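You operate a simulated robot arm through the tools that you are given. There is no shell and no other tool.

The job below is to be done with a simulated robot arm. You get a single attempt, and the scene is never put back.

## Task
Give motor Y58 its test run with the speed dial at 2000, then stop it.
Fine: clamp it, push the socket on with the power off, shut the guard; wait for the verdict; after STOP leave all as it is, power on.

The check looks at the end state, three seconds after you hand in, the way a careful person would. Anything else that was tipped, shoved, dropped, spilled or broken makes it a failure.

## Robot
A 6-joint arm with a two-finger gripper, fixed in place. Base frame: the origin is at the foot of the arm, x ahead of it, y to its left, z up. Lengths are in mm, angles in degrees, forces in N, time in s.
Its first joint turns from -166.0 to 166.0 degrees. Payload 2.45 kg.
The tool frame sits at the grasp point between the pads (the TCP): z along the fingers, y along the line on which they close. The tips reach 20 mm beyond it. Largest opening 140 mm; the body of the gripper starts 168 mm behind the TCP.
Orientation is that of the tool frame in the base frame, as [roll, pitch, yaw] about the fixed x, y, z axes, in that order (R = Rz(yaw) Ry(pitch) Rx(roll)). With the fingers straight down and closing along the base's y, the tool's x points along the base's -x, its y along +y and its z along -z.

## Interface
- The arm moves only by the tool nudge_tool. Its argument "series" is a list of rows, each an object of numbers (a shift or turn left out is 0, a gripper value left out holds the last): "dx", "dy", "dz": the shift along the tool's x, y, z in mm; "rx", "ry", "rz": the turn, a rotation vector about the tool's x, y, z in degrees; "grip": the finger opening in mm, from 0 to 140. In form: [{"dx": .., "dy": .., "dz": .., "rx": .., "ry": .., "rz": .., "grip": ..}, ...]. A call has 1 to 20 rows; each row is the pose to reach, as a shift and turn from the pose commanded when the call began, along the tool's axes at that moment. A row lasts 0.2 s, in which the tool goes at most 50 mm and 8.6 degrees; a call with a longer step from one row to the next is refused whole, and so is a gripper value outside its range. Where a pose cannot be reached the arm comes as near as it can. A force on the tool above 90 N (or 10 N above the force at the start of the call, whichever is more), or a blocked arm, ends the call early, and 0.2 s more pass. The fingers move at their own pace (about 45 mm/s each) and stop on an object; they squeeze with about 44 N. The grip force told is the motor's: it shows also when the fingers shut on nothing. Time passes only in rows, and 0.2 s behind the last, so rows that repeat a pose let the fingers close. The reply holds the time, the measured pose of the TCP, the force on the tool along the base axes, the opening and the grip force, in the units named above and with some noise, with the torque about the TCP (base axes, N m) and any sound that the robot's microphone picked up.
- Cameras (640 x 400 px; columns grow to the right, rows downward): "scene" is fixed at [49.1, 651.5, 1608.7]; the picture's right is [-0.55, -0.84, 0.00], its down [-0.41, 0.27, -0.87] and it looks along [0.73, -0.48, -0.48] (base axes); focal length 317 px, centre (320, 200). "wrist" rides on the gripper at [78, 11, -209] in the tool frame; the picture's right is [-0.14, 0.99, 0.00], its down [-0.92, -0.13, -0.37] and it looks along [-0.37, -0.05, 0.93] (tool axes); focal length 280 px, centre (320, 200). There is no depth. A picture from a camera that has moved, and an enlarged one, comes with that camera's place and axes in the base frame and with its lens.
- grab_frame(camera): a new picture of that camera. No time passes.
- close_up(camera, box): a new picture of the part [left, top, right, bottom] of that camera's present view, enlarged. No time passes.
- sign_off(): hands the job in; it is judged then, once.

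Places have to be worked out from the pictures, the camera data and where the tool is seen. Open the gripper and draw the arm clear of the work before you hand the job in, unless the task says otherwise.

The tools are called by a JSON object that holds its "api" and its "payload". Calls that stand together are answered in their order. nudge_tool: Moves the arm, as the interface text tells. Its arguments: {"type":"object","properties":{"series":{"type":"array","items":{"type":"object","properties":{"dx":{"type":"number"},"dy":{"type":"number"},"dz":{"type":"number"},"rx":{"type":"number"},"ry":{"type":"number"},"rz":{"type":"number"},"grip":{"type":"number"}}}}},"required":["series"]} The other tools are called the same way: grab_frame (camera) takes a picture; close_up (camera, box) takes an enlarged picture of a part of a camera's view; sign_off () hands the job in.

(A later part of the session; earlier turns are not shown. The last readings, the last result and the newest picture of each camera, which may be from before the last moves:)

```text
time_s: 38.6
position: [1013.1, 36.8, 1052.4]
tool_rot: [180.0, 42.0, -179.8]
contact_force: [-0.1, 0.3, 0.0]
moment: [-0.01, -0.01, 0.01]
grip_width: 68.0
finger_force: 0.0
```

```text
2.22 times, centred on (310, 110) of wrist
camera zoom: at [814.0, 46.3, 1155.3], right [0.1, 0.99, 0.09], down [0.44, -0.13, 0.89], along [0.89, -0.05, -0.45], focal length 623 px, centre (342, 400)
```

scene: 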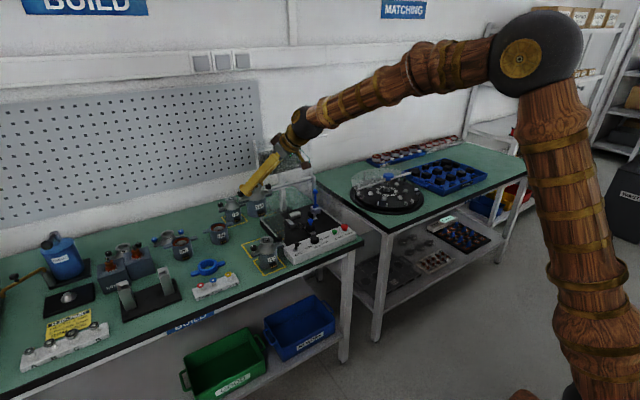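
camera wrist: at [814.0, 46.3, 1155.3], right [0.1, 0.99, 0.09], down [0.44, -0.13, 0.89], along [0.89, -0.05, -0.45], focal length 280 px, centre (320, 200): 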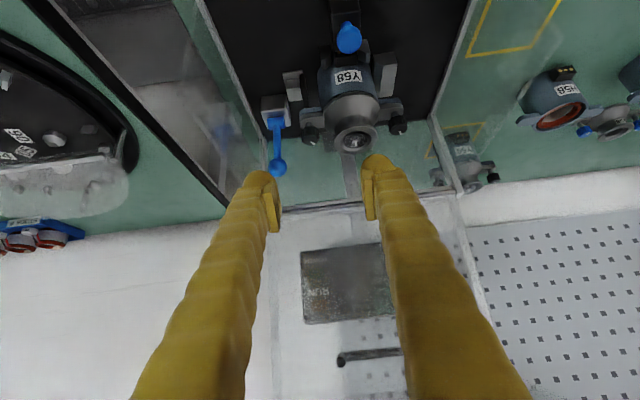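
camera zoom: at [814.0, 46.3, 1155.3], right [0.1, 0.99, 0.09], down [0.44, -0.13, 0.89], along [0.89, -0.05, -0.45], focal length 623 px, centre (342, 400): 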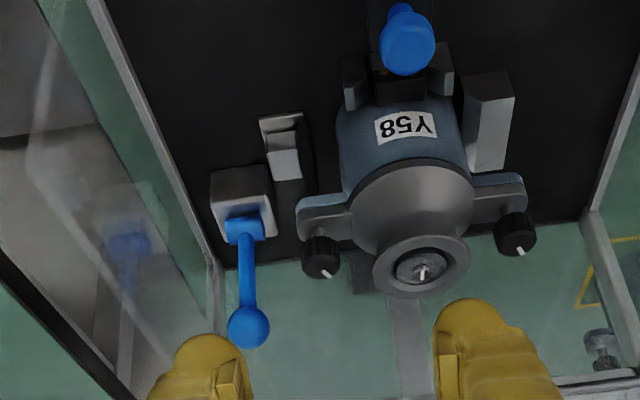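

I move to a staging point short of the lever ball, fingers narrowed to 46 mm.

{"api": "nudge_tool", "payload": {"series": [{"dx": -2, "dy": -27, "dz": 20, "grip": 46}, {"dx": -4, "dy": -55, "dz": 40, "grip": 46}, {"dx": -6.2, "dy": -55, "dz": 76.9, "grip": 46}, {"dx": -6.2, "dy": -55, "dz": 76.9, "grip": 46}]}}

{"api": "grab_frame", "payload": {"camera": "wrist"}}

{"api": "close_up", "payload": {"camera": "wrist", "box": [240, 100, 400, 200]}}

{"api": "close_up", "payload": {"camera": "scene", "box": [290, 170, 350, 215]}}

```text
time_s: 39.6
position: [1071.1, -18.1, 1008.2]
tool_rot: [179.9, 42.6, -179.8]
contact_force: [-2.3, 1.7, 11.3]
moment: [-0.31, 0.06, -0.13]
grip_width: 45.3
finger_force: 0.0
stopped in row 4: the force on the tool passed its limit at 94 N (the readings are from after the stop); the commanded pose is now the measured one
```

```text
taken
camera wrist: at [871.5, -7.0, 1108.7], right [0.1, 0.99, 0.09], down [0.43, -0.13, 0.89], along [0.9, -0.05, -0.44], focal length 280 px, centre (320, 200)
```

wrist: 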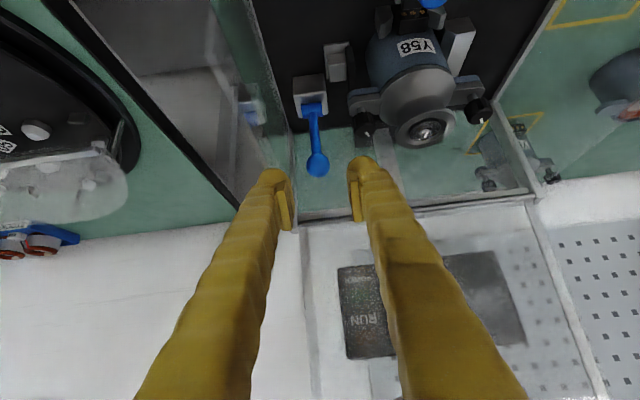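

```text
4.00 times, centred on (320, 150) of wrist
camera zoom: at [871.5, -7.0, 1108.7], right [0.1, 0.99, 0.09], down [0.43, -0.13, 0.89], along [0.9, -0.05, -0.44], focal length 1122 px, centre (320, 400)
```

zoom: 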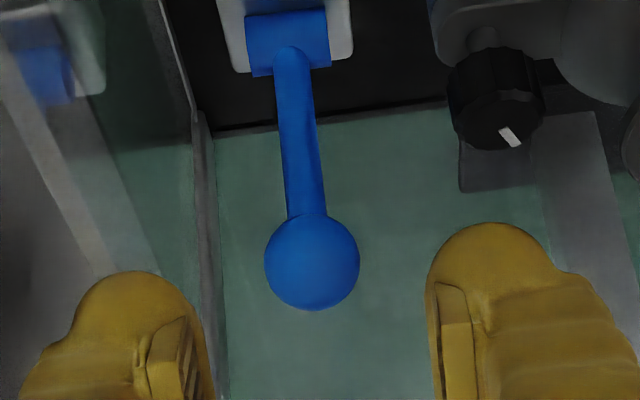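

```text
8.89 times, centred on (320, 192) of scene
camera zoom: at [49.1, 651.5, 1608.7], right [-0.55, -0.84, 0.0], down [-0.41, 0.27, -0.87], along [0.73, -0.48, -0.48], focal length 2822 px, centre (320, 267)
```

zoom: 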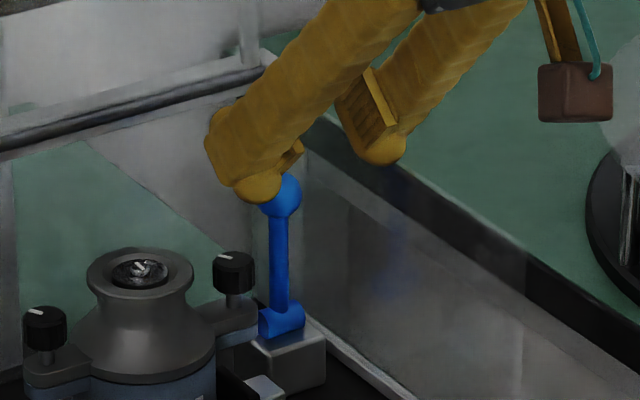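

The −y finger met the side wall's top edge (z≈983); there is no room to straddle the ball. I back up, close the fingers, and go over the ball to its rear side so I can draw the lever forward and down.

{"api": "nudge_tool", "payload": {"series": [{"dx": -17, "dy": 1, "dz": -18.4}, {"dx": -33.9, "dy": 1, "dz": -36.8, "grip": 0}, {"dx": -33.9, "dy": 1, "dz": -36.8, "grip": 0}, {"dx": -33.9, "dy": 1, "dz": -36.8, "grip": 0}, {"dx": -59.3, "dy": 1, "dz": -13.5, "grip": 0}, {"dx": -84.7, "dy": 1, "dz": 9.9, "grip": 0}, {"dx": -84.7, "dy": 1, "dz": 9.9, "grip": 0}]}}

{"api": "grab_frame", "payload": {"camera": "wrist"}}

{"api": "close_up", "payload": {"camera": "scene", "box": [280, 150, 360, 210]}}

{"api": "close_up", "payload": {"camera": "wrist", "box": [220, 60, 420, 200]}}

```text
time_s: 41.2
position: [1140.5, -18.1, 1059.3]
tool_rot: [-180.0, 42.4, -180.0]
contact_force: [0.0, 0.8, 0.0]
moment: [0.01, 0.0, 0.04]
grip_width: 0.0
finger_force: 29.7
```

```text
taken
camera wrist: at [940.2, -8.8, 1159.2], right [0.1, 0.99, 0.09], down [0.43, -0.13, 0.89], along [0.9, -0.05, -0.44], focal length 280 px, centre (320, 200)
```

wrist: 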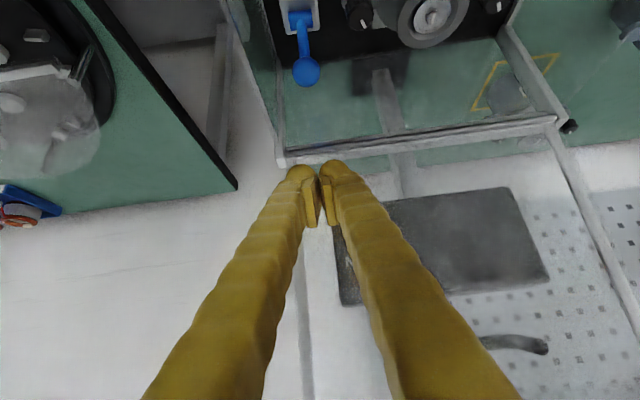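

```text
6.67 times, centred on (320, 180) of scene
camera zoom: at [49.1, 651.5, 1608.7], right [-0.55, -0.84, 0.0], down [-0.41, 0.27, -0.87], along [0.73, -0.48, -0.48], focal length 2116 px, centre (320, 333)
```

zoom: 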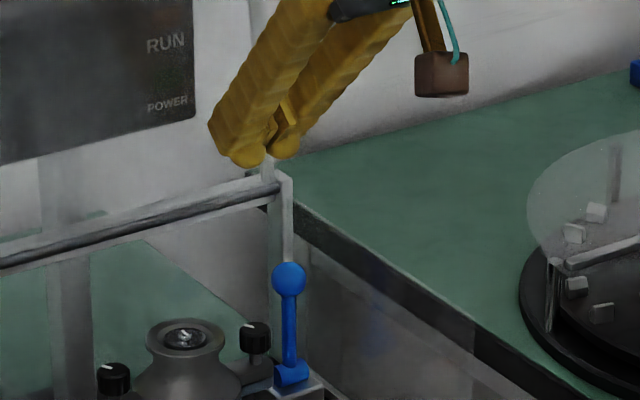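

```text
2.86 times, centred on (320, 130) of wrist
camera zoom: at [940.2, -8.8, 1159.2], right [0.1, 0.99, 0.09], down [0.43, -0.13, 0.89], along [0.9, -0.05, -0.44], focal length 801 px, centre (320, 400)
```

zoom: 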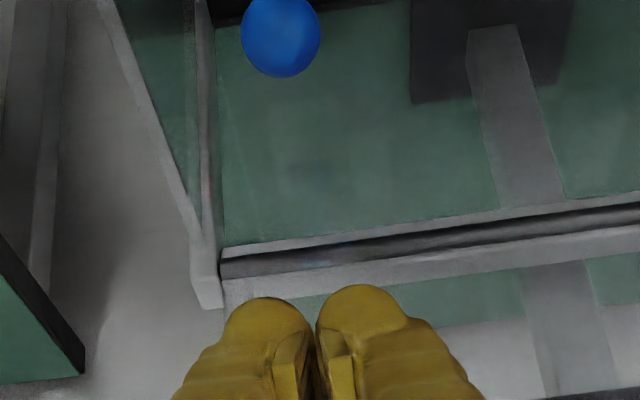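

Fingers are closed and above/behind the ball, with the hinge bar at x≈1182 and wall at y≈-58 both clear. I descend behind the ball to about (1134,-20,985).

{"api": "nudge_tool", "payload": {"series": [{"dx": 18, "dy": -2, "dz": 16.9, "grip": 0}, {"dx": 36, "dy": -2, "dz": 33.7, "grip": 0}, {"dx": 54.3, "dy": -2, "dz": 50.6, "grip": 0}, {"dx": 54.3, "dy": -2, "dz": 50.6, "grip": 0}]}}

{"api": "close_up", "payload": {"camera": "wrist", "box": [220, 60, 420, 200]}}

{"api": "close_up", "payload": {"camera": "scene", "box": [280, 160, 360, 220]}}

```text
time_s: 42.2
position: [1133.0, -20.7, 983.3]
tool_rot: [-179.9, 42.4, -179.7]
contact_force: [0.3, 0.7, 0.1]
moment: [0.0, -0.02, -0.03]
grip_width: 0.0
finger_force: 29.5
```

```text
2.86 times, centred on (320, 130) of wrist
camera zoom: at [935.0, -11.2, 1084.3], right [0.1, 0.99, 0.09], down [0.43, -0.13, 0.89], along [0.9, -0.05, -0.44], focal length 801 px, centre (320, 400)
```

zoom: 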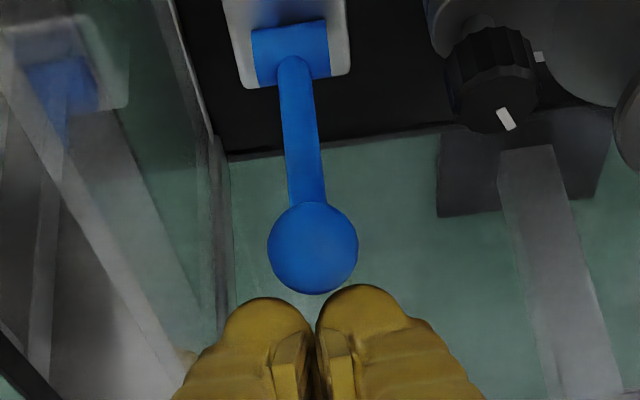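

```text
6.67 times, centred on (320, 190) of scene
camera zoom: at [49.1, 651.5, 1608.7], right [-0.55, -0.84, 0.0], down [-0.41, 0.27, -0.87], along [0.73, -0.48, -0.48], focal length 2116 px, centre (320, 267)
```

zoom: 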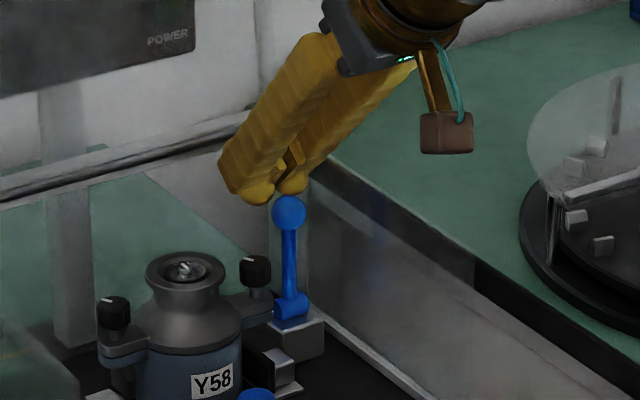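

The closed fingers are just behind and above the ball. I draw forward and down ~20 mm and watch the force.

{"api": "nudge_tool", "payload": {"series": [{"dx": 7, "dz": -1, "grip": 0}, {"dx": 13, "dz": -2, "grip": 0}, {"dx": 20, "dz": -3.3, "grip": 0}, {"dx": 20, "dz": -3.3, "grip": 0}]}}

{"api": "close_up", "payload": {"camera": "wrist", "box": [220, 60, 420, 200]}}

{"api": "close_up", "payload": {"camera": "scene", "box": [280, 170, 360, 230]}}

```text
time_s: 43.2
position: [1116.1, -18.8, 972.8]
tool_rot: [179.9, 42.4, -179.8]
contact_force: [0.3, 0.3, -1.0]
moment: [-0.01, -0.02, -0.03]
grip_width: 0.0
finger_force: 30.0
```

```text
2.86 times, centred on (320, 130) of wrist
camera zoom: at [917.1, -8.4, 1072.5], right [0.1, 0.99, 0.09], down [0.43, -0.13, 0.89], along [0.9, -0.05, -0.44], focal length 801 px, centre (320, 400)
```

zoom: 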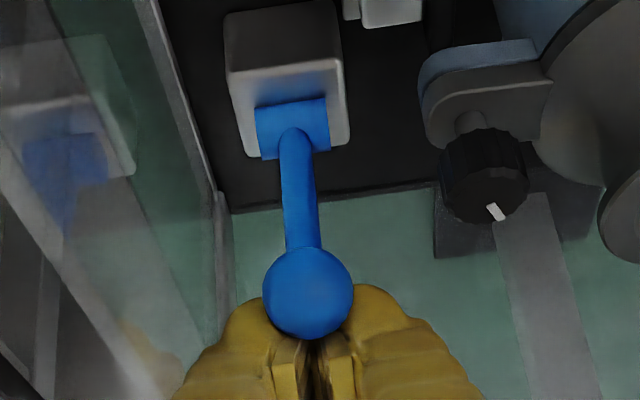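

```text
6.67 times, centred on (320, 200) of scene
camera zoom: at [49.1, 651.5, 1608.7], right [-0.55, -0.84, 0.0], down [-0.41, 0.27, -0.87], along [0.73, -0.48, -0.48], focal length 2116 px, centre (320, 200)
```

zoom: 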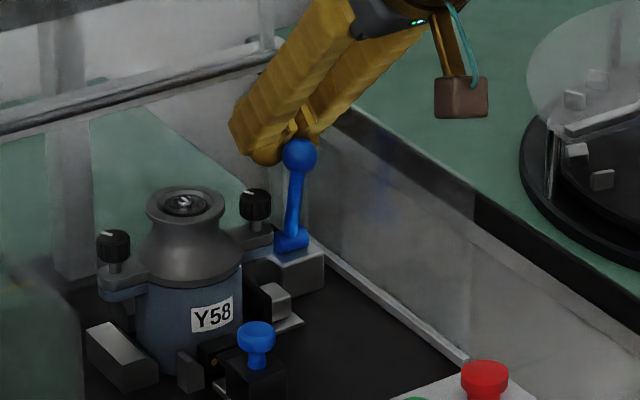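

The lever yields and leans forward with almost no force. I follow its arc to about 50°.

{"api": "nudge_tool", "payload": {"series": [{"dx": 11, "dz": -4.5, "grip": 0}, {"dx": 21.1, "dz": -8.1, "grip": 0}, {"dx": 34, "dz": -9, "grip": 0}, {"dx": 46.2, "dz": -9.2, "grip": 0}, {"dx": 46.2, "dz": -9.2, "grip": 0}]}}

{"api": "close_up", "payload": {"camera": "wrist", "box": [200, 40, 440, 200]}}

{"api": "close_up", "payload": {"camera": "scene", "box": [280, 170, 360, 230]}}

```text
time_s: 44.4
position: [1076.3, -17.7, 946.0]
tool_rot: [-179.9, 42.4, -179.8]
contact_force: [0.6, -0.1, -0.1]
moment: [0.01, -0.01, 0.0]
grip_width: 0.1
finger_force: 29.3
```

```text
2.50 times, centred on (320, 120) of wrist
camera zoom: at [877.4, -7.4, 1048.5], right [0.1, 0.99, 0.09], down [0.43, -0.13, 0.89], along [0.9, -0.05, -0.44], focal length 701 px, centre (320, 400)
```

zoom: 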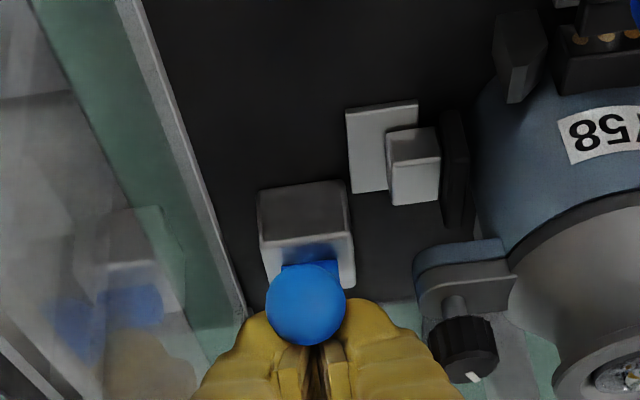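

```text
6.67 times, centred on (320, 200) of scene
camera zoom: at [49.1, 651.5, 1608.7], right [-0.55, -0.84, 0.0], down [-0.41, 0.27, -0.87], along [0.73, -0.48, -0.48], focal length 2116 px, centre (320, 200)
```

zoom: 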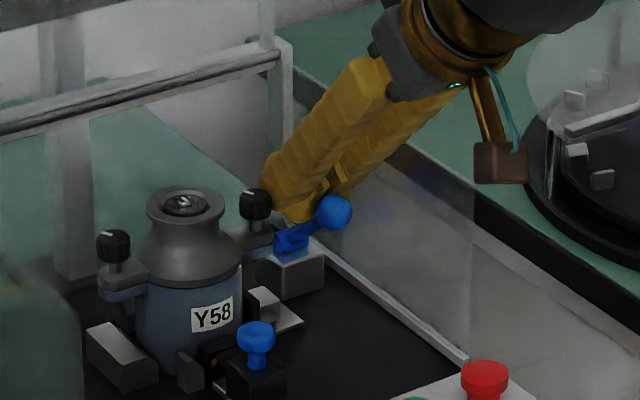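

Lever at about 50° and following. I continue to about 80° and watch the clamp force.

{"api": "nudge_tool", "payload": {"series": [{"dx": 12, "dz": 3.5, "grip": 0}, {"dx": 23.8, "dz": 7.6, "grip": 0}, {"dx": 30, "dz": 11.3, "grip": 0}, {"dx": 36.3, "dz": 15.1, "grip": 0}, {"dx": 36.3, "dz": 15.1, "grip": 0}]}}

{"api": "close_up", "payload": {"camera": "wrist", "box": [200, 20, 440, 180]}}

{"api": "close_up", "payload": {"camera": "scene", "box": [280, 180, 360, 240]}}

```text
time_s: 45.2
position: [1070.5, -17.4, 934.0]
tool_rot: [-179.7, 43.8, -179.7]
contact_force: [5.5, 0.9, 13.9]
moment: [0.01, -0.14, -0.01]
grip_width: 6.1
finger_force: 29.2
stopped in row 4: the force on the tool passed its limit at 101 N (the readings are from after the stop); the commanded pose is now the measured one
```

```text
2.50 times, centred on (320, 100) of wrist
camera zoom: at [868.8, -7.5, 1030.2], right [0.1, 0.99, 0.09], down [0.41, -0.12, 0.9], along [0.91, -0.05, -0.42], focal length 701 px, centre (320, 450)
```

zoom: 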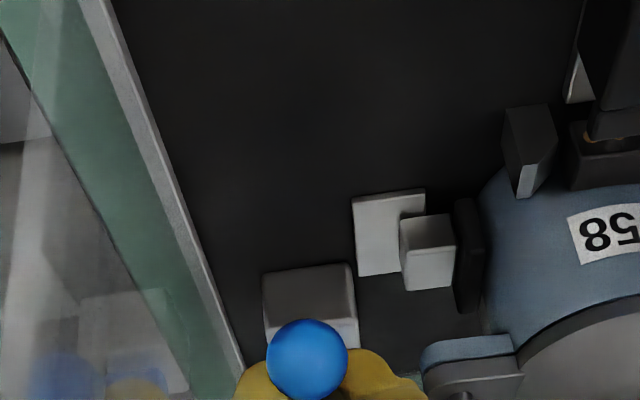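

```text
6.67 times, centred on (320, 210) of scene
camera zoom: at [49.1, 651.5, 1608.7], right [-0.55, -0.84, 0.0], down [-0.41, 0.27, -0.87], along [0.73, -0.48, -0.48], focal length 2116 px, centre (320, 133)
```

zoom: 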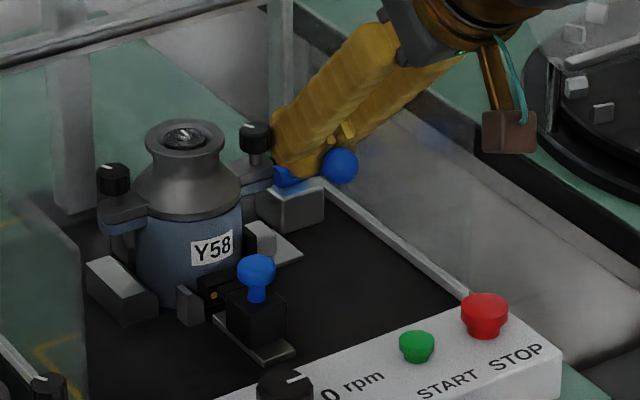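

The tip wedged on the lever's stem near the hub (grip forced open to 6 mm). I lift off, and re-approach so one fingertip presses the ball itself from above, now near (1047,-18,917).

{"api": "nudge_tool", "payload": {"series": [{"dx": -14, "dz": -14.5, "grip": 0}, {"dx": -27.7, "dz": -28.9, "grip": 0}, {"dx": -11.7, "dy": 8.5, "dz": -30.3, "grip": 0}, {"dx": -4.1, "dy": 8.5, "dz": -22.4, "grip": 0}, {"dx": -4.1, "dy": 8.5, "dz": -22.4, "grip": 0}]}}

{"api": "grab_frame", "payload": {"camera": "wrist"}}

{"api": "close_up", "payload": {"camera": "wrist", "box": [200, 40, 440, 200]}}

{"api": "close_up", "payload": {"camera": "scene", "box": [280, 180, 360, 240]}}

```text
time_s: 46.4
position: [1057.3, -8.4, 953.5]
tool_rot: [-179.8, 43.8, -179.8]
contact_force: [4.5, 0.4, 14.7]
moment: [-0.13, 0.05, 0.03]
grip_width: 0.0
finger_force: 29.6
```

```text
taken
camera wrist: at [856.2, 1.9, 1049.0], right [0.1, 0.99, 0.09], down [0.41, -0.13, 0.9], along [0.91, -0.05, -0.42], focal length 280 px, centre (320, 200)
```

wrist: 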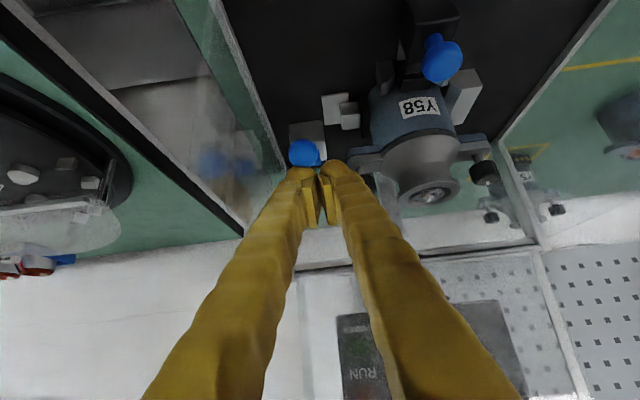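

```text
2.50 times, centred on (320, 120) of wrist
camera zoom: at [856.2, 1.9, 1049.0], right [0.1, 0.99, 0.09], down [0.41, -0.13, 0.9], along [0.91, -0.05, -0.42], focal length 701 px, centre (320, 400)
```

zoom: 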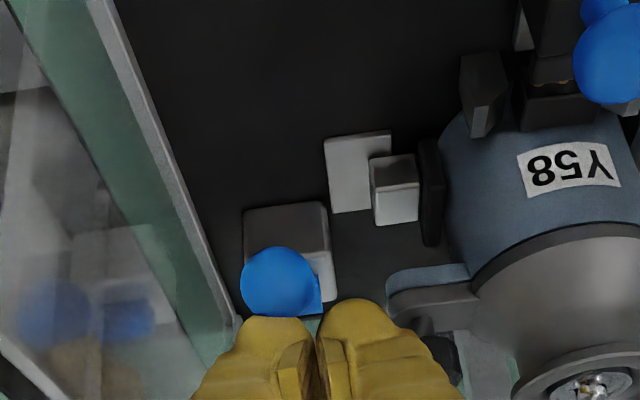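

```text
6.67 times, centred on (320, 210) of scene
camera zoom: at [49.1, 651.5, 1608.7], right [-0.55, -0.84, 0.0], down [-0.41, 0.27, -0.87], along [0.73, -0.48, -0.48], focal length 2116 px, centre (320, 133)
```

zoom: 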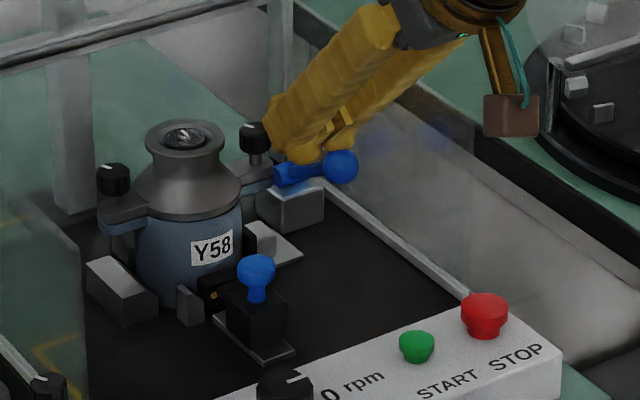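

The fingertip rests on the ball (15 N) and the jaw is almost at the motor. I press on along the arc toward 75°.

{"api": "nudge_tool", "payload": {"series": [{"dx": 6.5, "dz": 3, "grip": 0}, {"dx": 13, "dz": 6, "grip": 0}, {"dx": 19, "dz": 8.8, "grip": 0}, {"dx": 19, "dz": 8.8, "grip": 0}]}}

{"api": "close_up", "payload": {"camera": "wrist", "box": [200, 40, 440, 200]}}

{"api": "close_up", "payload": {"camera": "scene", "box": [280, 180, 360, 240]}}

```text
time_s: 47.1
position: [1058.1, -8.9, 951.2]
tool_rot: [-179.7, 44.9, -179.6]
contact_force: [13.2, 1.0, 13.7]
moment: [-0.06, -0.2, 0.12]
grip_width: 0.1
finger_force: 29.7
stopped in row 3: the force on the tool passed its limit at 98 N (the readings are from after the stop); the commanded pose is now the measured one
```

```text
2.50 times, centred on (320, 120) of wrist
camera zoom: at [855.4, 1.3, 1043.4], right [0.1, 0.99, 0.09], down [0.39, -0.12, 0.91], along [0.91, -0.05, -0.4], focal length 701 px, centre (320, 400)
```

zoom: 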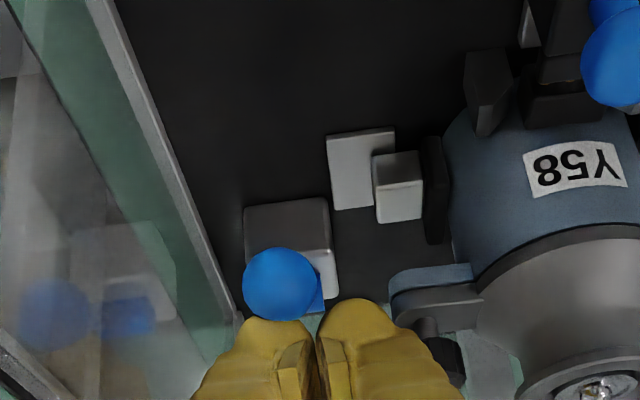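

```text
6.67 times, centred on (320, 210) of scene
camera zoom: at [49.1, 651.5, 1608.7], right [-0.55, -0.84, 0.0], down [-0.41, 0.27, -0.87], along [0.73, -0.48, -0.48], focal length 2116 px, centre (320, 133)
```

zoom: 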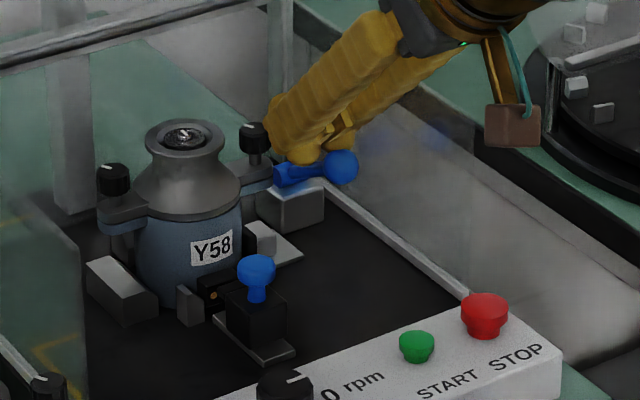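

The lever is blocked near 60° at ~98 N with the jaw at the motor – either its end stop or the motor is fully clamped. I lift off and inspect.

{"api": "nudge_tool", "payload": {"series": [{"dx": -20, "dz": -20, "grip": 0}, {"dx": -40, "dz": -45, "grip": 0}, {"dx": -55, "dz": -85, "grip": 0}, {"dx": -55, "dz": -85, "grip": 0}]}}

{"api": "grab_frame", "payload": {"camera": "wrist"}}

{"api": "close_up", "payload": {"camera": "wrist", "box": [240, 40, 440, 180]}}

{"api": "close_up", "payload": {"camera": "scene", "box": [280, 180, 350, 235]}}

```text
time_s: 48.1
position: [1037.9, -11.2, 1050.1]
tool_rot: [-179.7, 44.7, -179.6]
contact_force: [0.4, 0.4, 0.0]
moment: [0.02, -0.01, 0.02]
grip_width: 0.0
finger_force: 30.1
```

```text
taken
camera wrist: at [835.5, -0.1, 1143.8], right [0.1, 0.99, 0.09], down [0.4, -0.12, 0.91], along [0.91, -0.05, -0.41], focal length 280 px, centre (320, 200)
```

wrist: 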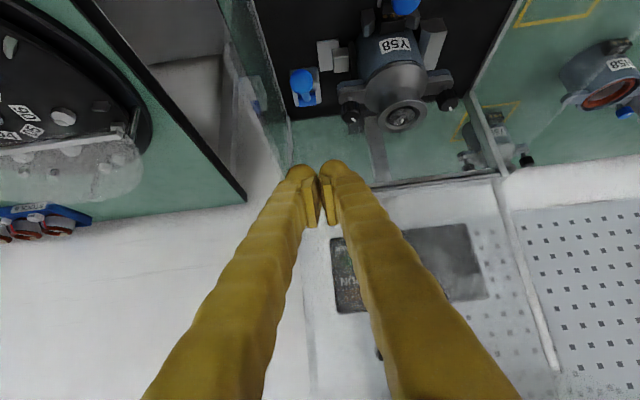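

```text
2.86 times, centred on (340, 110) of wrist
camera zoom: at [835.5, -0.1, 1143.8], right [0.1, 0.99, 0.09], down [0.4, -0.12, 0.91], along [0.91, -0.05, -0.41], focal length 801 px, centre (263, 457)
```

zoom: 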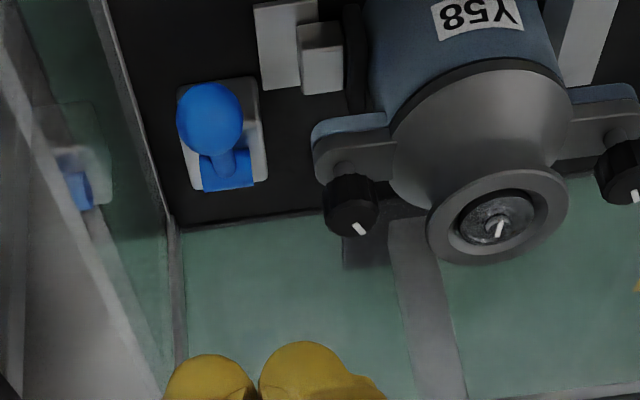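

```text
7.27 times, centred on (315, 208) of scene
camera zoom: at [49.1, 651.5, 1608.7], right [-0.55, -0.84, 0.0], down [-0.41, 0.27, -0.87], along [0.73, -0.48, -0.48], focal length 2309 px, centre (356, 146)
```

zoom: 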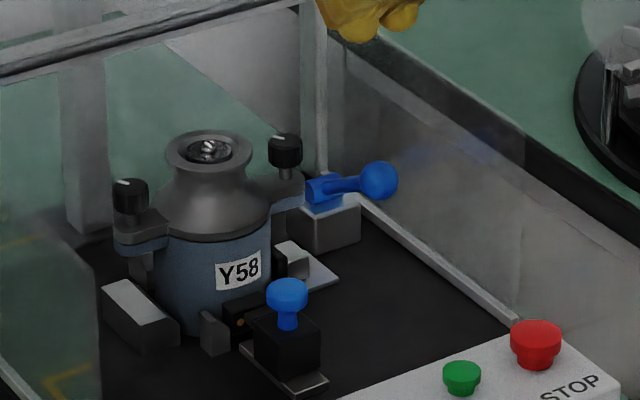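

The lever holds at about 60° with the jaw against Y58, and the motor sits upright (flange at z≈956, i.e. on the bed). Next the socket: I back off, and set a steeper tool (20° tilt) with closed fingers behind the socket knob.

{"api": "nudge_tool", "payload": {"series": [{"dx": 28, "dy": 22, "dz": -25, "grip": 0}, {"dx": 56, "dy": 45, "dz": -45, "grip": 0}, {"dx": 84, "dy": 68, "dz": -45, "grip": 0}, {"dx": 112, "dy": 91, "dz": -40.4, "grip": 0}, {"dx": 112, "dy": 91, "dz": -40.4, "grip": 0}]}}

{"api": "nudge_tool", "payload": {"series": [{"ry": 8.2, "grip": 0}, {"ry": 16.4, "grip": 0}, {"ry": 24.7, "grip": 0}, {"ry": 24.7, "grip": 0}]}}

{"api": "grab_frame", "payload": {"camera": "wrist"}}

{"api": "close_up", "payload": {"camera": "wrist", "box": [220, 60, 440, 200]}}

{"api": "close_up", "payload": {"camera": "scene", "box": [270, 180, 350, 240]}}

```text
time_s: 49.3
position: [927.6, 79.6, 996.4]
tool_rot: [-179.7, 44.6, -179.9]
contact_force: [0.2, -0.1, 0.0]
moment: [0.0, 0.01, 0.0]
grip_width: 0.2
finger_force: 29.0
```

```text
time_s: 50.3
position: [928.6, 82.0, 997.2]
tool_rot: [-179.9, 19.8, -179.7]
contact_force: [-0.4, 0.5, 0.4]
moment: [0.01, -0.01, -0.05]
grip_width: 0.0
finger_force: 29.4
out of reach, approached as far as the arm can: row 1
```

```text
taken
camera wrist: at [783.9, 91.9, 1167.5], right [0.13, 0.99, 0.04], down [0.74, -0.12, 0.66], along [0.66, -0.05, -0.75], focal length 280 px, centre (320, 200)
```

wrist: 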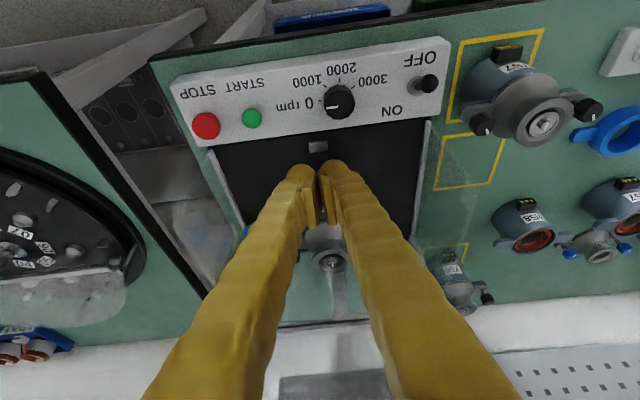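

```text
2.86 times, centred on (330, 130) of wrist
camera zoom: at [783.9, 91.9, 1167.5], right [0.13, 0.99, 0.04], down [0.74, -0.12, 0.66], along [0.66, -0.05, -0.75], focal length 801 px, centre (291, 400)
```

zoom: 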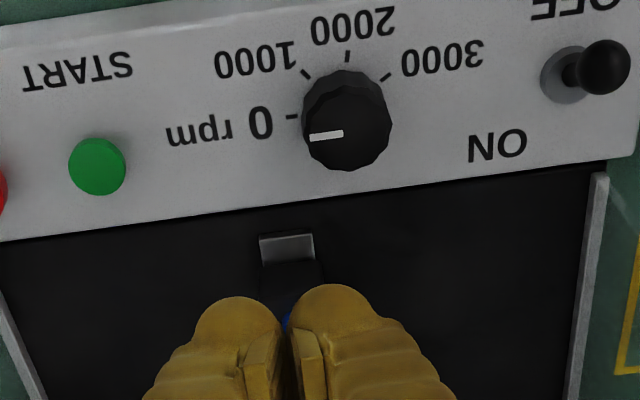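

```text
6.67 times, centred on (310, 210) of scene
camera zoom: at [49.1, 651.5, 1608.7], right [-0.55, -0.84, 0.0], down [-0.41, 0.27, -0.87], along [0.73, -0.48, -0.48], focal length 2116 px, centre (387, 133)
```

zoom: 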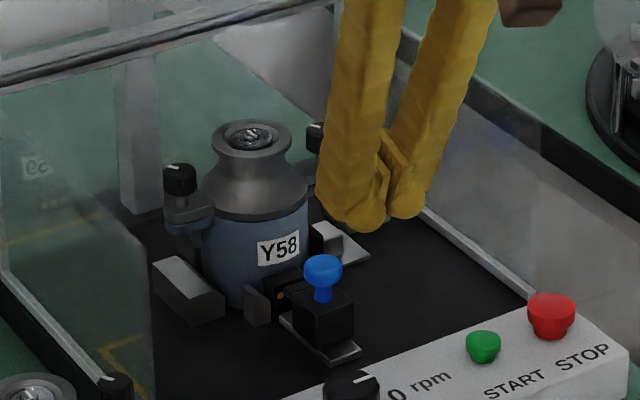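

Dial at about (909,111), socket knob ahead at (993,80). I lower behind the knob to TCP ≈(942,80,907).

{"api": "nudge_tool", "payload": {"series": [{"dx": 6, "dy": -1.5, "dz": 29.7, "grip": 0}, {"dx": 12, "dy": -1.5, "dz": 59.5, "grip": 0}, {"dx": 18.1, "dy": -1.5, "dz": 89.2, "grip": 0}, {"dx": 18.1, "dy": -1.5, "dz": 89.2, "grip": 0}]}}

{"api": "close_up", "payload": {"camera": "wrist", "box": [220, 60, 440, 200]}}

{"api": "close_up", "payload": {"camera": "scene", "box": [280, 190, 350, 240]}}

```text
time_s: 51.3
position: [938.3, 77.8, 910.3]
tool_rot: [-179.7, 19.9, -179.8]
contact_force: [-0.5, -0.2, -0.5]
moment: [0.06, 0.01, -0.01]
grip_width: 0.0
finger_force: 29.1
```

```text
2.86 times, centred on (330, 130) of wrist
camera zoom: at [793.8, 88.5, 1079.3], right [0.13, 0.99, 0.04], down [0.74, -0.12, 0.66], along [0.66, -0.05, -0.75], focal length 801 px, centre (291, 400)
```

zoom: 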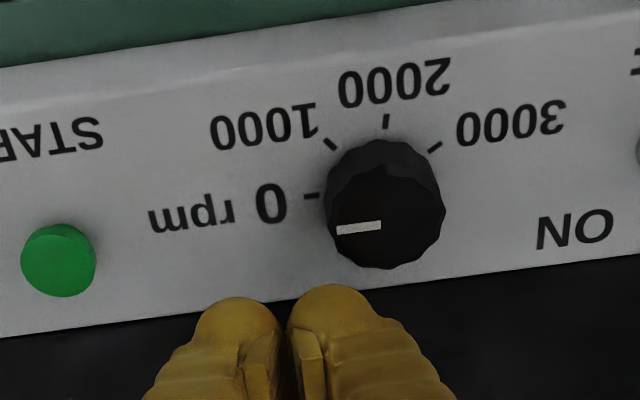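

```text
8.00 times, centred on (315, 215) of scene
camera zoom: at [49.1, 651.5, 1608.7], right [-0.55, -0.84, 0.0], down [-0.41, 0.27, -0.87], along [0.73, -0.48, -0.48], focal length 2539 px, centre (360, 80)
```

zoom: 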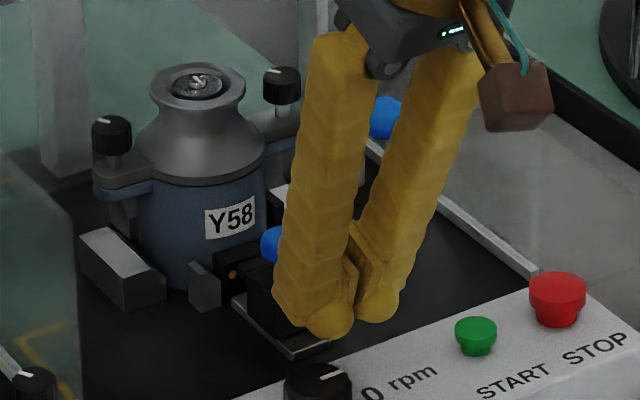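

Fingers are in position behind the knob. I push +x in small steps, watching the force.

{"api": "nudge_tool", "payload": {"series": [{"dx": -7.5, "dz": 4.7, "grip": 0}, {"dx": -15, "dz": 7.5, "grip": 0}, {"dx": -22.5, "dz": 10.2, "grip": 0}, {"dx": -22.5, "dz": 10.2, "grip": 0}]}}

{"api": "close_up", "payload": {"camera": "scene", "box": [280, 190, 350, 240]}}

{"api": "grab_frame", "payload": {"camera": "wrist"}}

```text
time_s: 52.3
position: [965.2, 80.8, 906.8]
tool_rot: [-179.7, 19.9, -179.7]
contact_force: [-0.9, 0.0, -0.1]
moment: [0.0, 0.01, -0.01]
grip_width: 0.2
finger_force: 29.3
```

```text
8.00 times, centred on (315, 215) of scene
camera zoom: at [49.1, 651.5, 1608.7], right [-0.55, -0.84, 0.0], down [-0.41, 0.27, -0.87], along [0.73, -0.48, -0.48], focal length 2539 px, centre (360, 80)
```

zoom: 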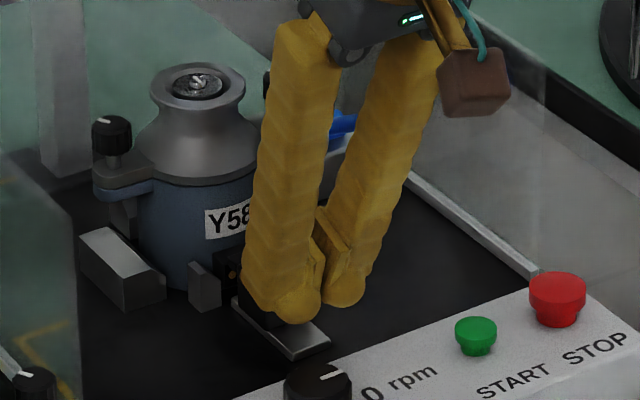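

```text
taken
camera wrist: at [819.8, 91.4, 1074.8], right [0.13, 0.99, 0.04], down [0.74, -0.12, 0.66], along [0.66, -0.05, -0.75], focal length 280 px, centre (320, 200)
```

wrist: 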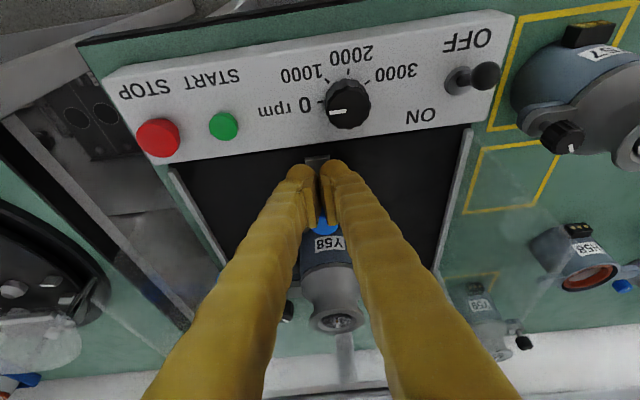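

Only ~1 N so far; the slide may have begun to move. I push a further 12 mm.

{"api": "nudge_tool", "payload": {"series": [{"dx": -3.8, "dz": 1.4, "grip": 0}, {"dx": -7.5, "dz": 2.7, "grip": 0}, {"dx": -11.3, "dz": 4.1, "grip": 0}, {"dx": -11.3, "dz": 4.1, "grip": 0}]}}

{"api": "close_up", "payload": {"camera": "scene", "box": [280, 190, 350, 240]}}

```text
time_s: 53.3
position: [977.7, 81.7, 904.8]
tool_rot: [-179.7, 19.9, -179.9]
contact_force: [0.3, -0.4, -0.8]
moment: [0.04, 0.0, 0.0]
grip_width: 0.1
finger_force: 29.2
```

```text
8.00 times, centred on (315, 215) of scene
camera zoom: at [49.1, 651.5, 1608.7], right [-0.55, -0.84, 0.0], down [-0.41, 0.27, -0.87], along [0.73, -0.48, -0.48], focal length 2539 px, centre (360, 80)
```

zoom: 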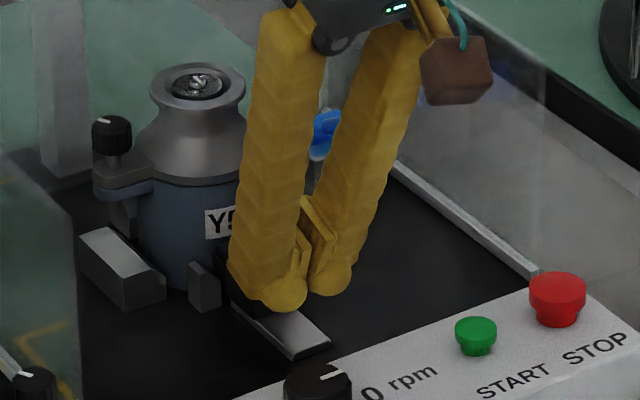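

The rail is more exposed, so the socket slides freely. I continue 10 mm in fine steps.

{"api": "nudge_tool", "payload": {"series": [{"dx": -2.8, "dz": 1.0, "grip": 0}, {"dx": -5.6, "dz": 2.1, "grip": 0}, {"dx": -8.4, "dz": 3.1, "grip": 0}, {"dx": -8.4, "dz": 3.1, "grip": 0}]}}

{"api": "close_up", "payload": {"camera": "scene", "box": [280, 190, 350, 240]}}

```text
time_s: 54.0
position: [979.1, 81.4, 903.3]
tool_rot: [-179.7, 19.3, -179.8]
contact_force: [-25.0, 1.1, 3.8]
moment: [0.04, 0.03, 0.02]
grip_width: 5.9
finger_force: 29.7
stopped in row 3: the force on the tool passed its limit at 101 N (the readings are from after the stop); the commanded pose is now the measured one
```

```text
8.00 times, centred on (315, 215) of scene
camera zoom: at [49.1, 651.5, 1608.7], right [-0.55, -0.84, 0.0], down [-0.41, 0.27, -0.87], along [0.73, -0.48, -0.48], focal length 2539 px, centre (360, 80)
```

zoom: 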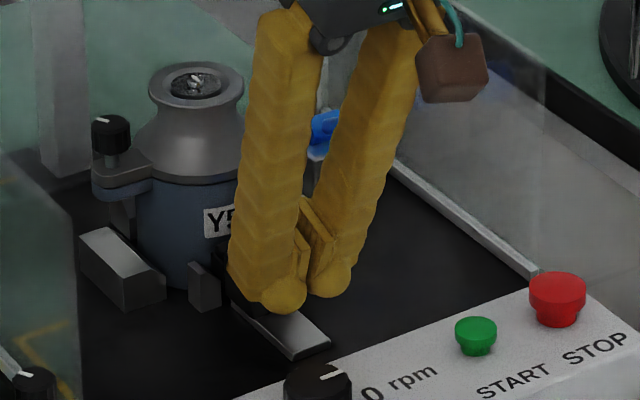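

The slide came to a firm stop at ~100 N (socket on the connector). I back off and lift away to inspect.

{"api": "nudge_tool", "payload": {"series": [{"dx": 18, "dz": -7, "grip": 0}, {"dx": 32, "dz": -25, "grip": 0}, {"dx": 32, "dz": -65, "grip": 0}, {"dx": 32, "dz": -110, "grip": 0}, {"dx": 32, "dz": -110, "grip": 0}]}}

{"api": "grab_frame", "payload": {"camera": "wrist"}}

{"api": "close_up", "payload": {"camera": "scene", "box": [280, 185, 350, 240]}}

{"api": "close_up", "payload": {"camera": "wrist", "box": [220, 100, 440, 260]}}

```text
time_s: 55.2
position: [913.2, 80.1, 997.3]
tool_rot: [-179.7, 19.4, -179.9]
contact_force: [0.1, 0.8, 0.9]
moment: [0.0, 0.0, 0.03]
grip_width: 0.1
finger_force: 29.6
```

```text
taken
camera wrist: at [769.4, 91.7, 1167.8], right [0.13, 0.99, 0.04], down [0.75, -0.12, 0.65], along [0.65, -0.05, -0.75], focal length 280 px, centre (320, 200)
```

wrist: 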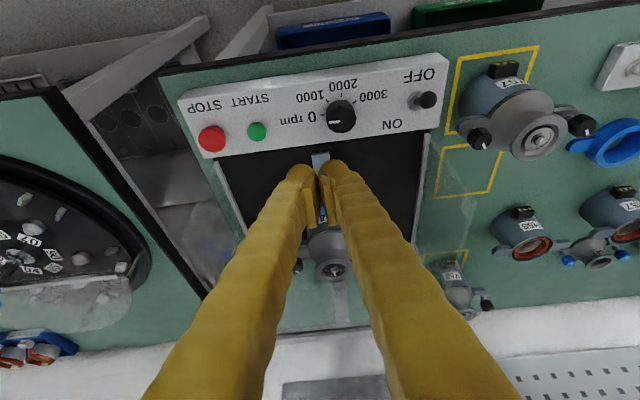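

```text
7.27 times, centred on (315, 212) of scene
camera zoom: at [49.1, 651.5, 1608.7], right [-0.55, -0.84, 0.0], down [-0.41, 0.27, -0.87], along [0.73, -0.48, -0.48], focal length 2309 px, centre (356, 109)
```

zoom: 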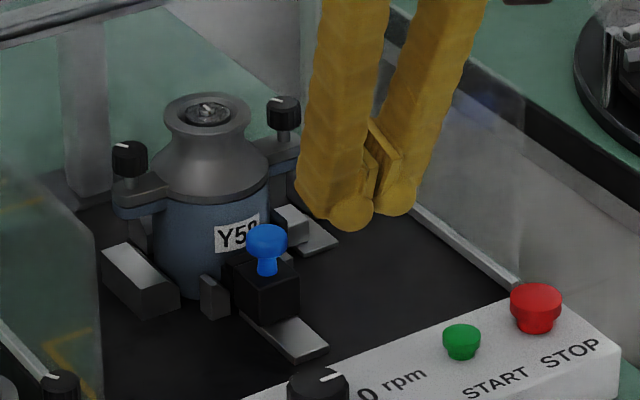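

```text
2.50 times, centred on (330, 180) of wrist
camera zoom: at [769.4, 91.7, 1167.8], right [0.13, 0.99, 0.04], down [0.75, -0.12, 0.65], along [0.65, -0.05, -0.75], focal length 701 px, centre (295, 250)
```

zoom: 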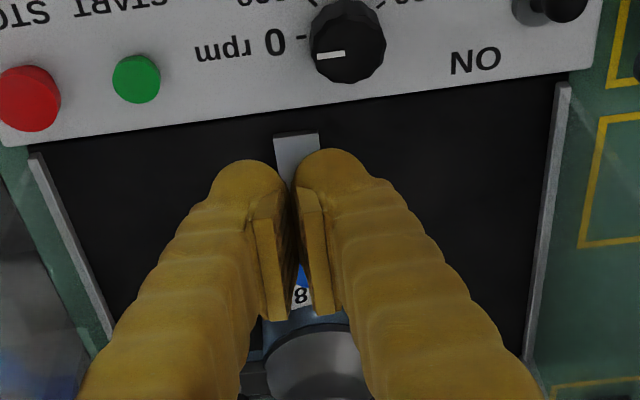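

Socket block is now up against the connector. Next, with power still off and the guard open, I set the dial: centre ≈(915.4,110.7), pointer at 0, tick 2000 lies ≈101° clockwise. I straighten the tool, pre-yaw it +50° and open to 60.

{"api": "nudge_tool", "payload": {"series": [{"ry": 6.5, "grip": 60}, {"ry": 13, "grip": 60}, {"ry": 19.5, "grip": 60}, {"ry": 19.5, "grip": 60}]}}

{"api": "nudge_tool", "payload": {"series": [{"dy": 10, "rz": -8.33, "grip": 60}, {"dy": 20, "rz": -16.67, "grip": 60}, {"dy": 30, "rz": -25, "grip": 60}, {"dy": 30, "rz": -33.3, "grip": 60}, {"dy": 30, "rz": -41.7, "grip": 60}, {"dy": 30, "rz": -50, "grip": 60}, {"dy": 30, "rz": -50, "grip": 60}]}}

{"api": "grab_frame", "payload": {"camera": "wrist"}}

{"api": "close_up", "payload": {"camera": "wrist", "box": [240, 120, 400, 220]}}

```text
time_s: 56.2
position: [911.8, 79.8, 996.9]
tool_rot: [-179.7, 0.0, -179.9]
contact_force: [0.1, 0.0, 0.1]
moment: [0.0, 0.02, 0.01]
grip_width: 60.1
finger_force: 0.1
```

```text
time_s: 57.8
position: [914.0, 109.3, 998.7]
tool_rot: [-179.7, -0.1, -129.8]
contact_force: [1.2, 0.0, -0.2]
moment: [-0.02, 0.0, 0.01]
grip_width: 60.1
finger_force: 0.0
```

```text
taken
camera wrist: at [855.2, 57.3, 1206.9], right [-0.67, 0.74, 0.0], down [0.69, 0.63, 0.36], along [0.27, 0.24, -0.93], focal length 280 px, centre (320, 200)
```

wrist: 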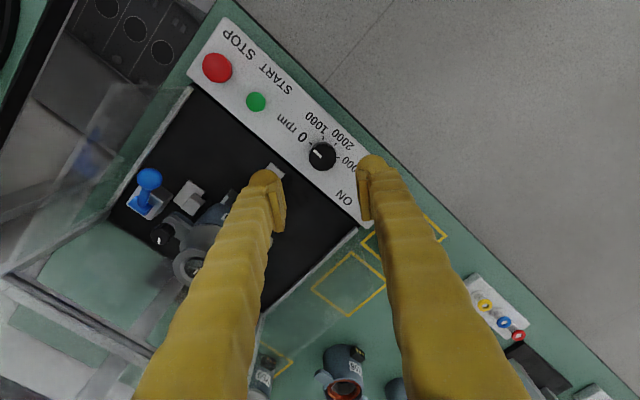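

```text
4.00 times, centred on (320, 170) of wrist
camera zoom: at [855.2, 57.3, 1206.9], right [-0.67, 0.74, 0.0], down [0.69, 0.63, 0.36], along [0.27, 0.24, -0.93], focal length 1122 px, centre (320, 320)
```

zoom: 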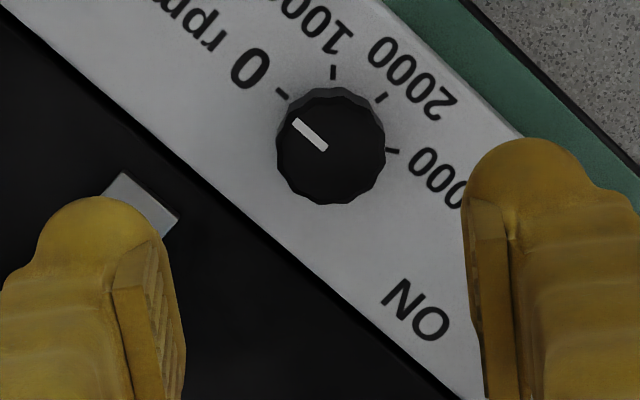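

Dial centre by this view ≈(912,112), 2–3 mm from the TCP axis. I lower with that correction to TCP z≈913 first.

{"api": "nudge_tool", "payload": {"series": [{"dx": -0.9, "dy": 2, "dz": 30, "grip": 60}, {"dx": -0.9, "dy": 2, "dz": 60, "grip": 60}, {"dx": -0.9, "dy": 2, "dz": 85, "grip": 60}, {"dx": -0.9, "dy": 2, "dz": 85, "grip": 60}]}}

{"api": "close_up", "payload": {"camera": "wrist", "box": [240, 130, 400, 230]}}

{"api": "close_up", "payload": {"camera": "scene", "box": [280, 205, 350, 255]}}

```text
time_s: 58.8
position: [912.3, 112.3, 913.6]
tool_rot: [-179.9, -0.3, -130.0]
contact_force: [0.0, 0.2, 0.3]
moment: [-0.02, -0.04, 0.0]
grip_width: 60.1
finger_force: 0.0
```

```text
4.00 times, centred on (320, 180) of wrist
camera zoom: at [854.4, 59.2, 1121.8], right [-0.67, 0.74, 0.0], down [0.69, 0.63, 0.36], along [0.27, 0.24, -0.93], focal length 1122 px, centre (320, 280)
```

zoom: 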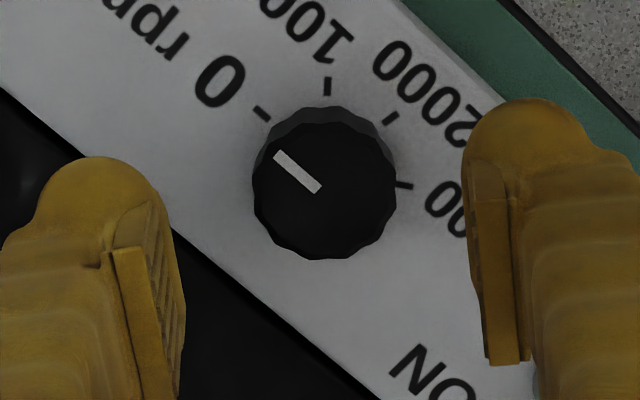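

```text
8.00 times, centred on (315, 230) of scene
camera zoom: at [49.1, 651.5, 1608.7], right [-0.55, -0.84, 0.0], down [-0.41, 0.27, -0.87], along [0.73, -0.48, -0.48], focal length 2539 px, centre (360, -40)
```

zoom: 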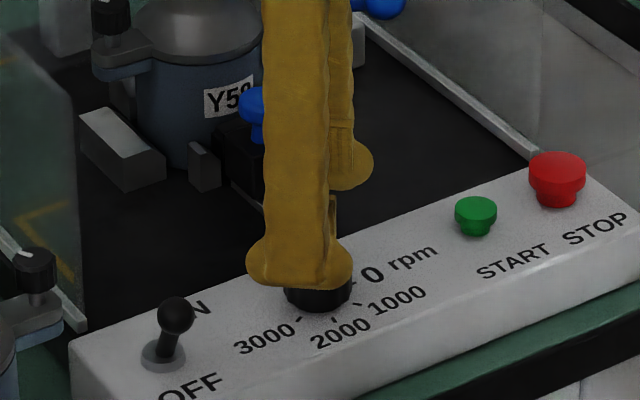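

Centred on the dial. I lower to TCP z≈875 (tips ≈6 mm above the box) and close on it.

{"api": "nudge_tool", "payload": {"series": [{"dz": 20, "grip": 60}, {"dz": 38.5, "grip": 60}, {"dz": 38.5, "grip": 60}]}}

{"api": "nudge_tool", "payload": {"series": [{"grip": 44}, {"grip": 30}, {"grip": 22}, {"grip": 22}]}}

{"api": "close_up", "payload": {"camera": "wrist", "box": [240, 130, 400, 230]}}

```text
time_s: 59.6
position: [912.6, 112.6, 875.4]
tool_rot: [-179.8, -0.2, -129.9]
contact_force: [-14.7, -3.9, 32.3]
moment: [0.46, 0.76, 0.2]
grip_width: 60.1
finger_force: 0.1
```

```text
time_s: 60.7
position: [910.7, 113.7, 875.0]
tool_rot: [-179.9, -0.2, -130.0]
contact_force: [10.4, -14.1, 14.8]
moment: [1.02, 1.0, 0.57]
grip_width: 33.9
finger_force: 44.2
stopped in row 4: the force on the tool passed its limit at 99 N (the readings are from after the stop); the commanded pose is now the measured one
```

```text
4.00 times, centred on (320, 180) of wrist
camera zoom: at [852.9, 61.1, 1084.7], right [-0.67, 0.74, 0.0], down [0.69, 0.63, 0.37], along [0.27, 0.24, -0.93], focal length 1122 px, centre (320, 280)
```

zoom: 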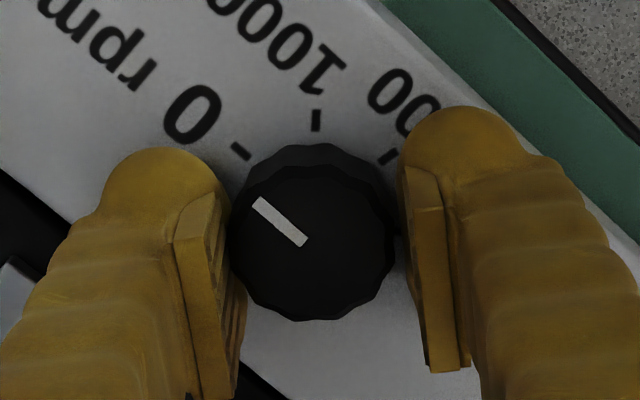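

The tip touched the box top (≈855), so I open, rise 4 mm, shift 1 mm, and re-grip the dial.

{"api": "nudge_tool", "payload": {"series": [{"grip": 48}, {"dy": -1, "dz": -4.5, "grip": 48}, {"dy": -1, "dz": -4.5, "grip": 36}, {"dy": -1, "dz": -4.5, "grip": 28}, {"dy": -1, "dz": -4.5, "grip": 24}, {"dy": -1, "dz": -4.5, "grip": 24}]}}

{"api": "close_up", "payload": {"camera": "wrist", "box": [240, 130, 400, 230]}}

```text
time_s: 62.1
position: [911.7, 113.4, 879.4]
tool_rot: [-180.0, -0.2, -129.9]
contact_force: [10.2, -9.7, -5.7]
moment: [0.01, -0.05, 0.05]
grip_width: 33.1
finger_force: 6.7
```

```text
4.00 times, centred on (320, 180) of wrist
camera zoom: at [853.6, 60.4, 1088.8], right [-0.67, 0.74, 0.0], down [0.69, 0.63, 0.36], along [0.27, 0.24, -0.93], focal length 1122 px, centre (320, 280)
```

zoom: 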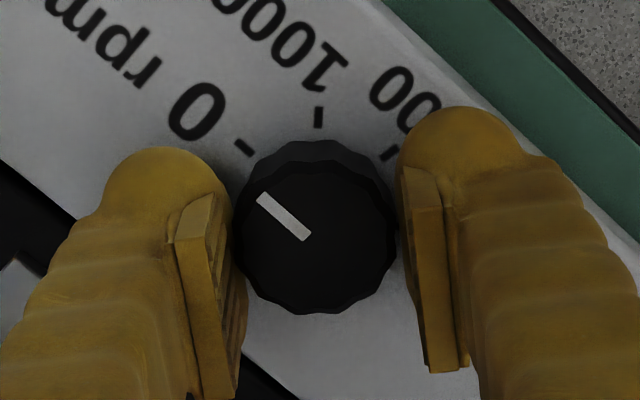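

Residual force shows the tool still ~1 mm too far along +u; I shift 1.2 mm more while closing.

{"api": "nudge_tool", "payload": {"series": [{"dy": -1.2, "grip": 24}, {"dy": -1.2, "grip": 24}, {"dy": -1.2, "grip": 24}]}}

```text
time_s: 62.9
position: [912.3, 112.7, 880.3]
tool_rot: [-180.0, -0.2, -129.9]
contact_force: [-2.4, -14.2, 5.4]
moment: [-0.19, 0.06, 0.11]
grip_width: 31.6
finger_force: 45.2
```

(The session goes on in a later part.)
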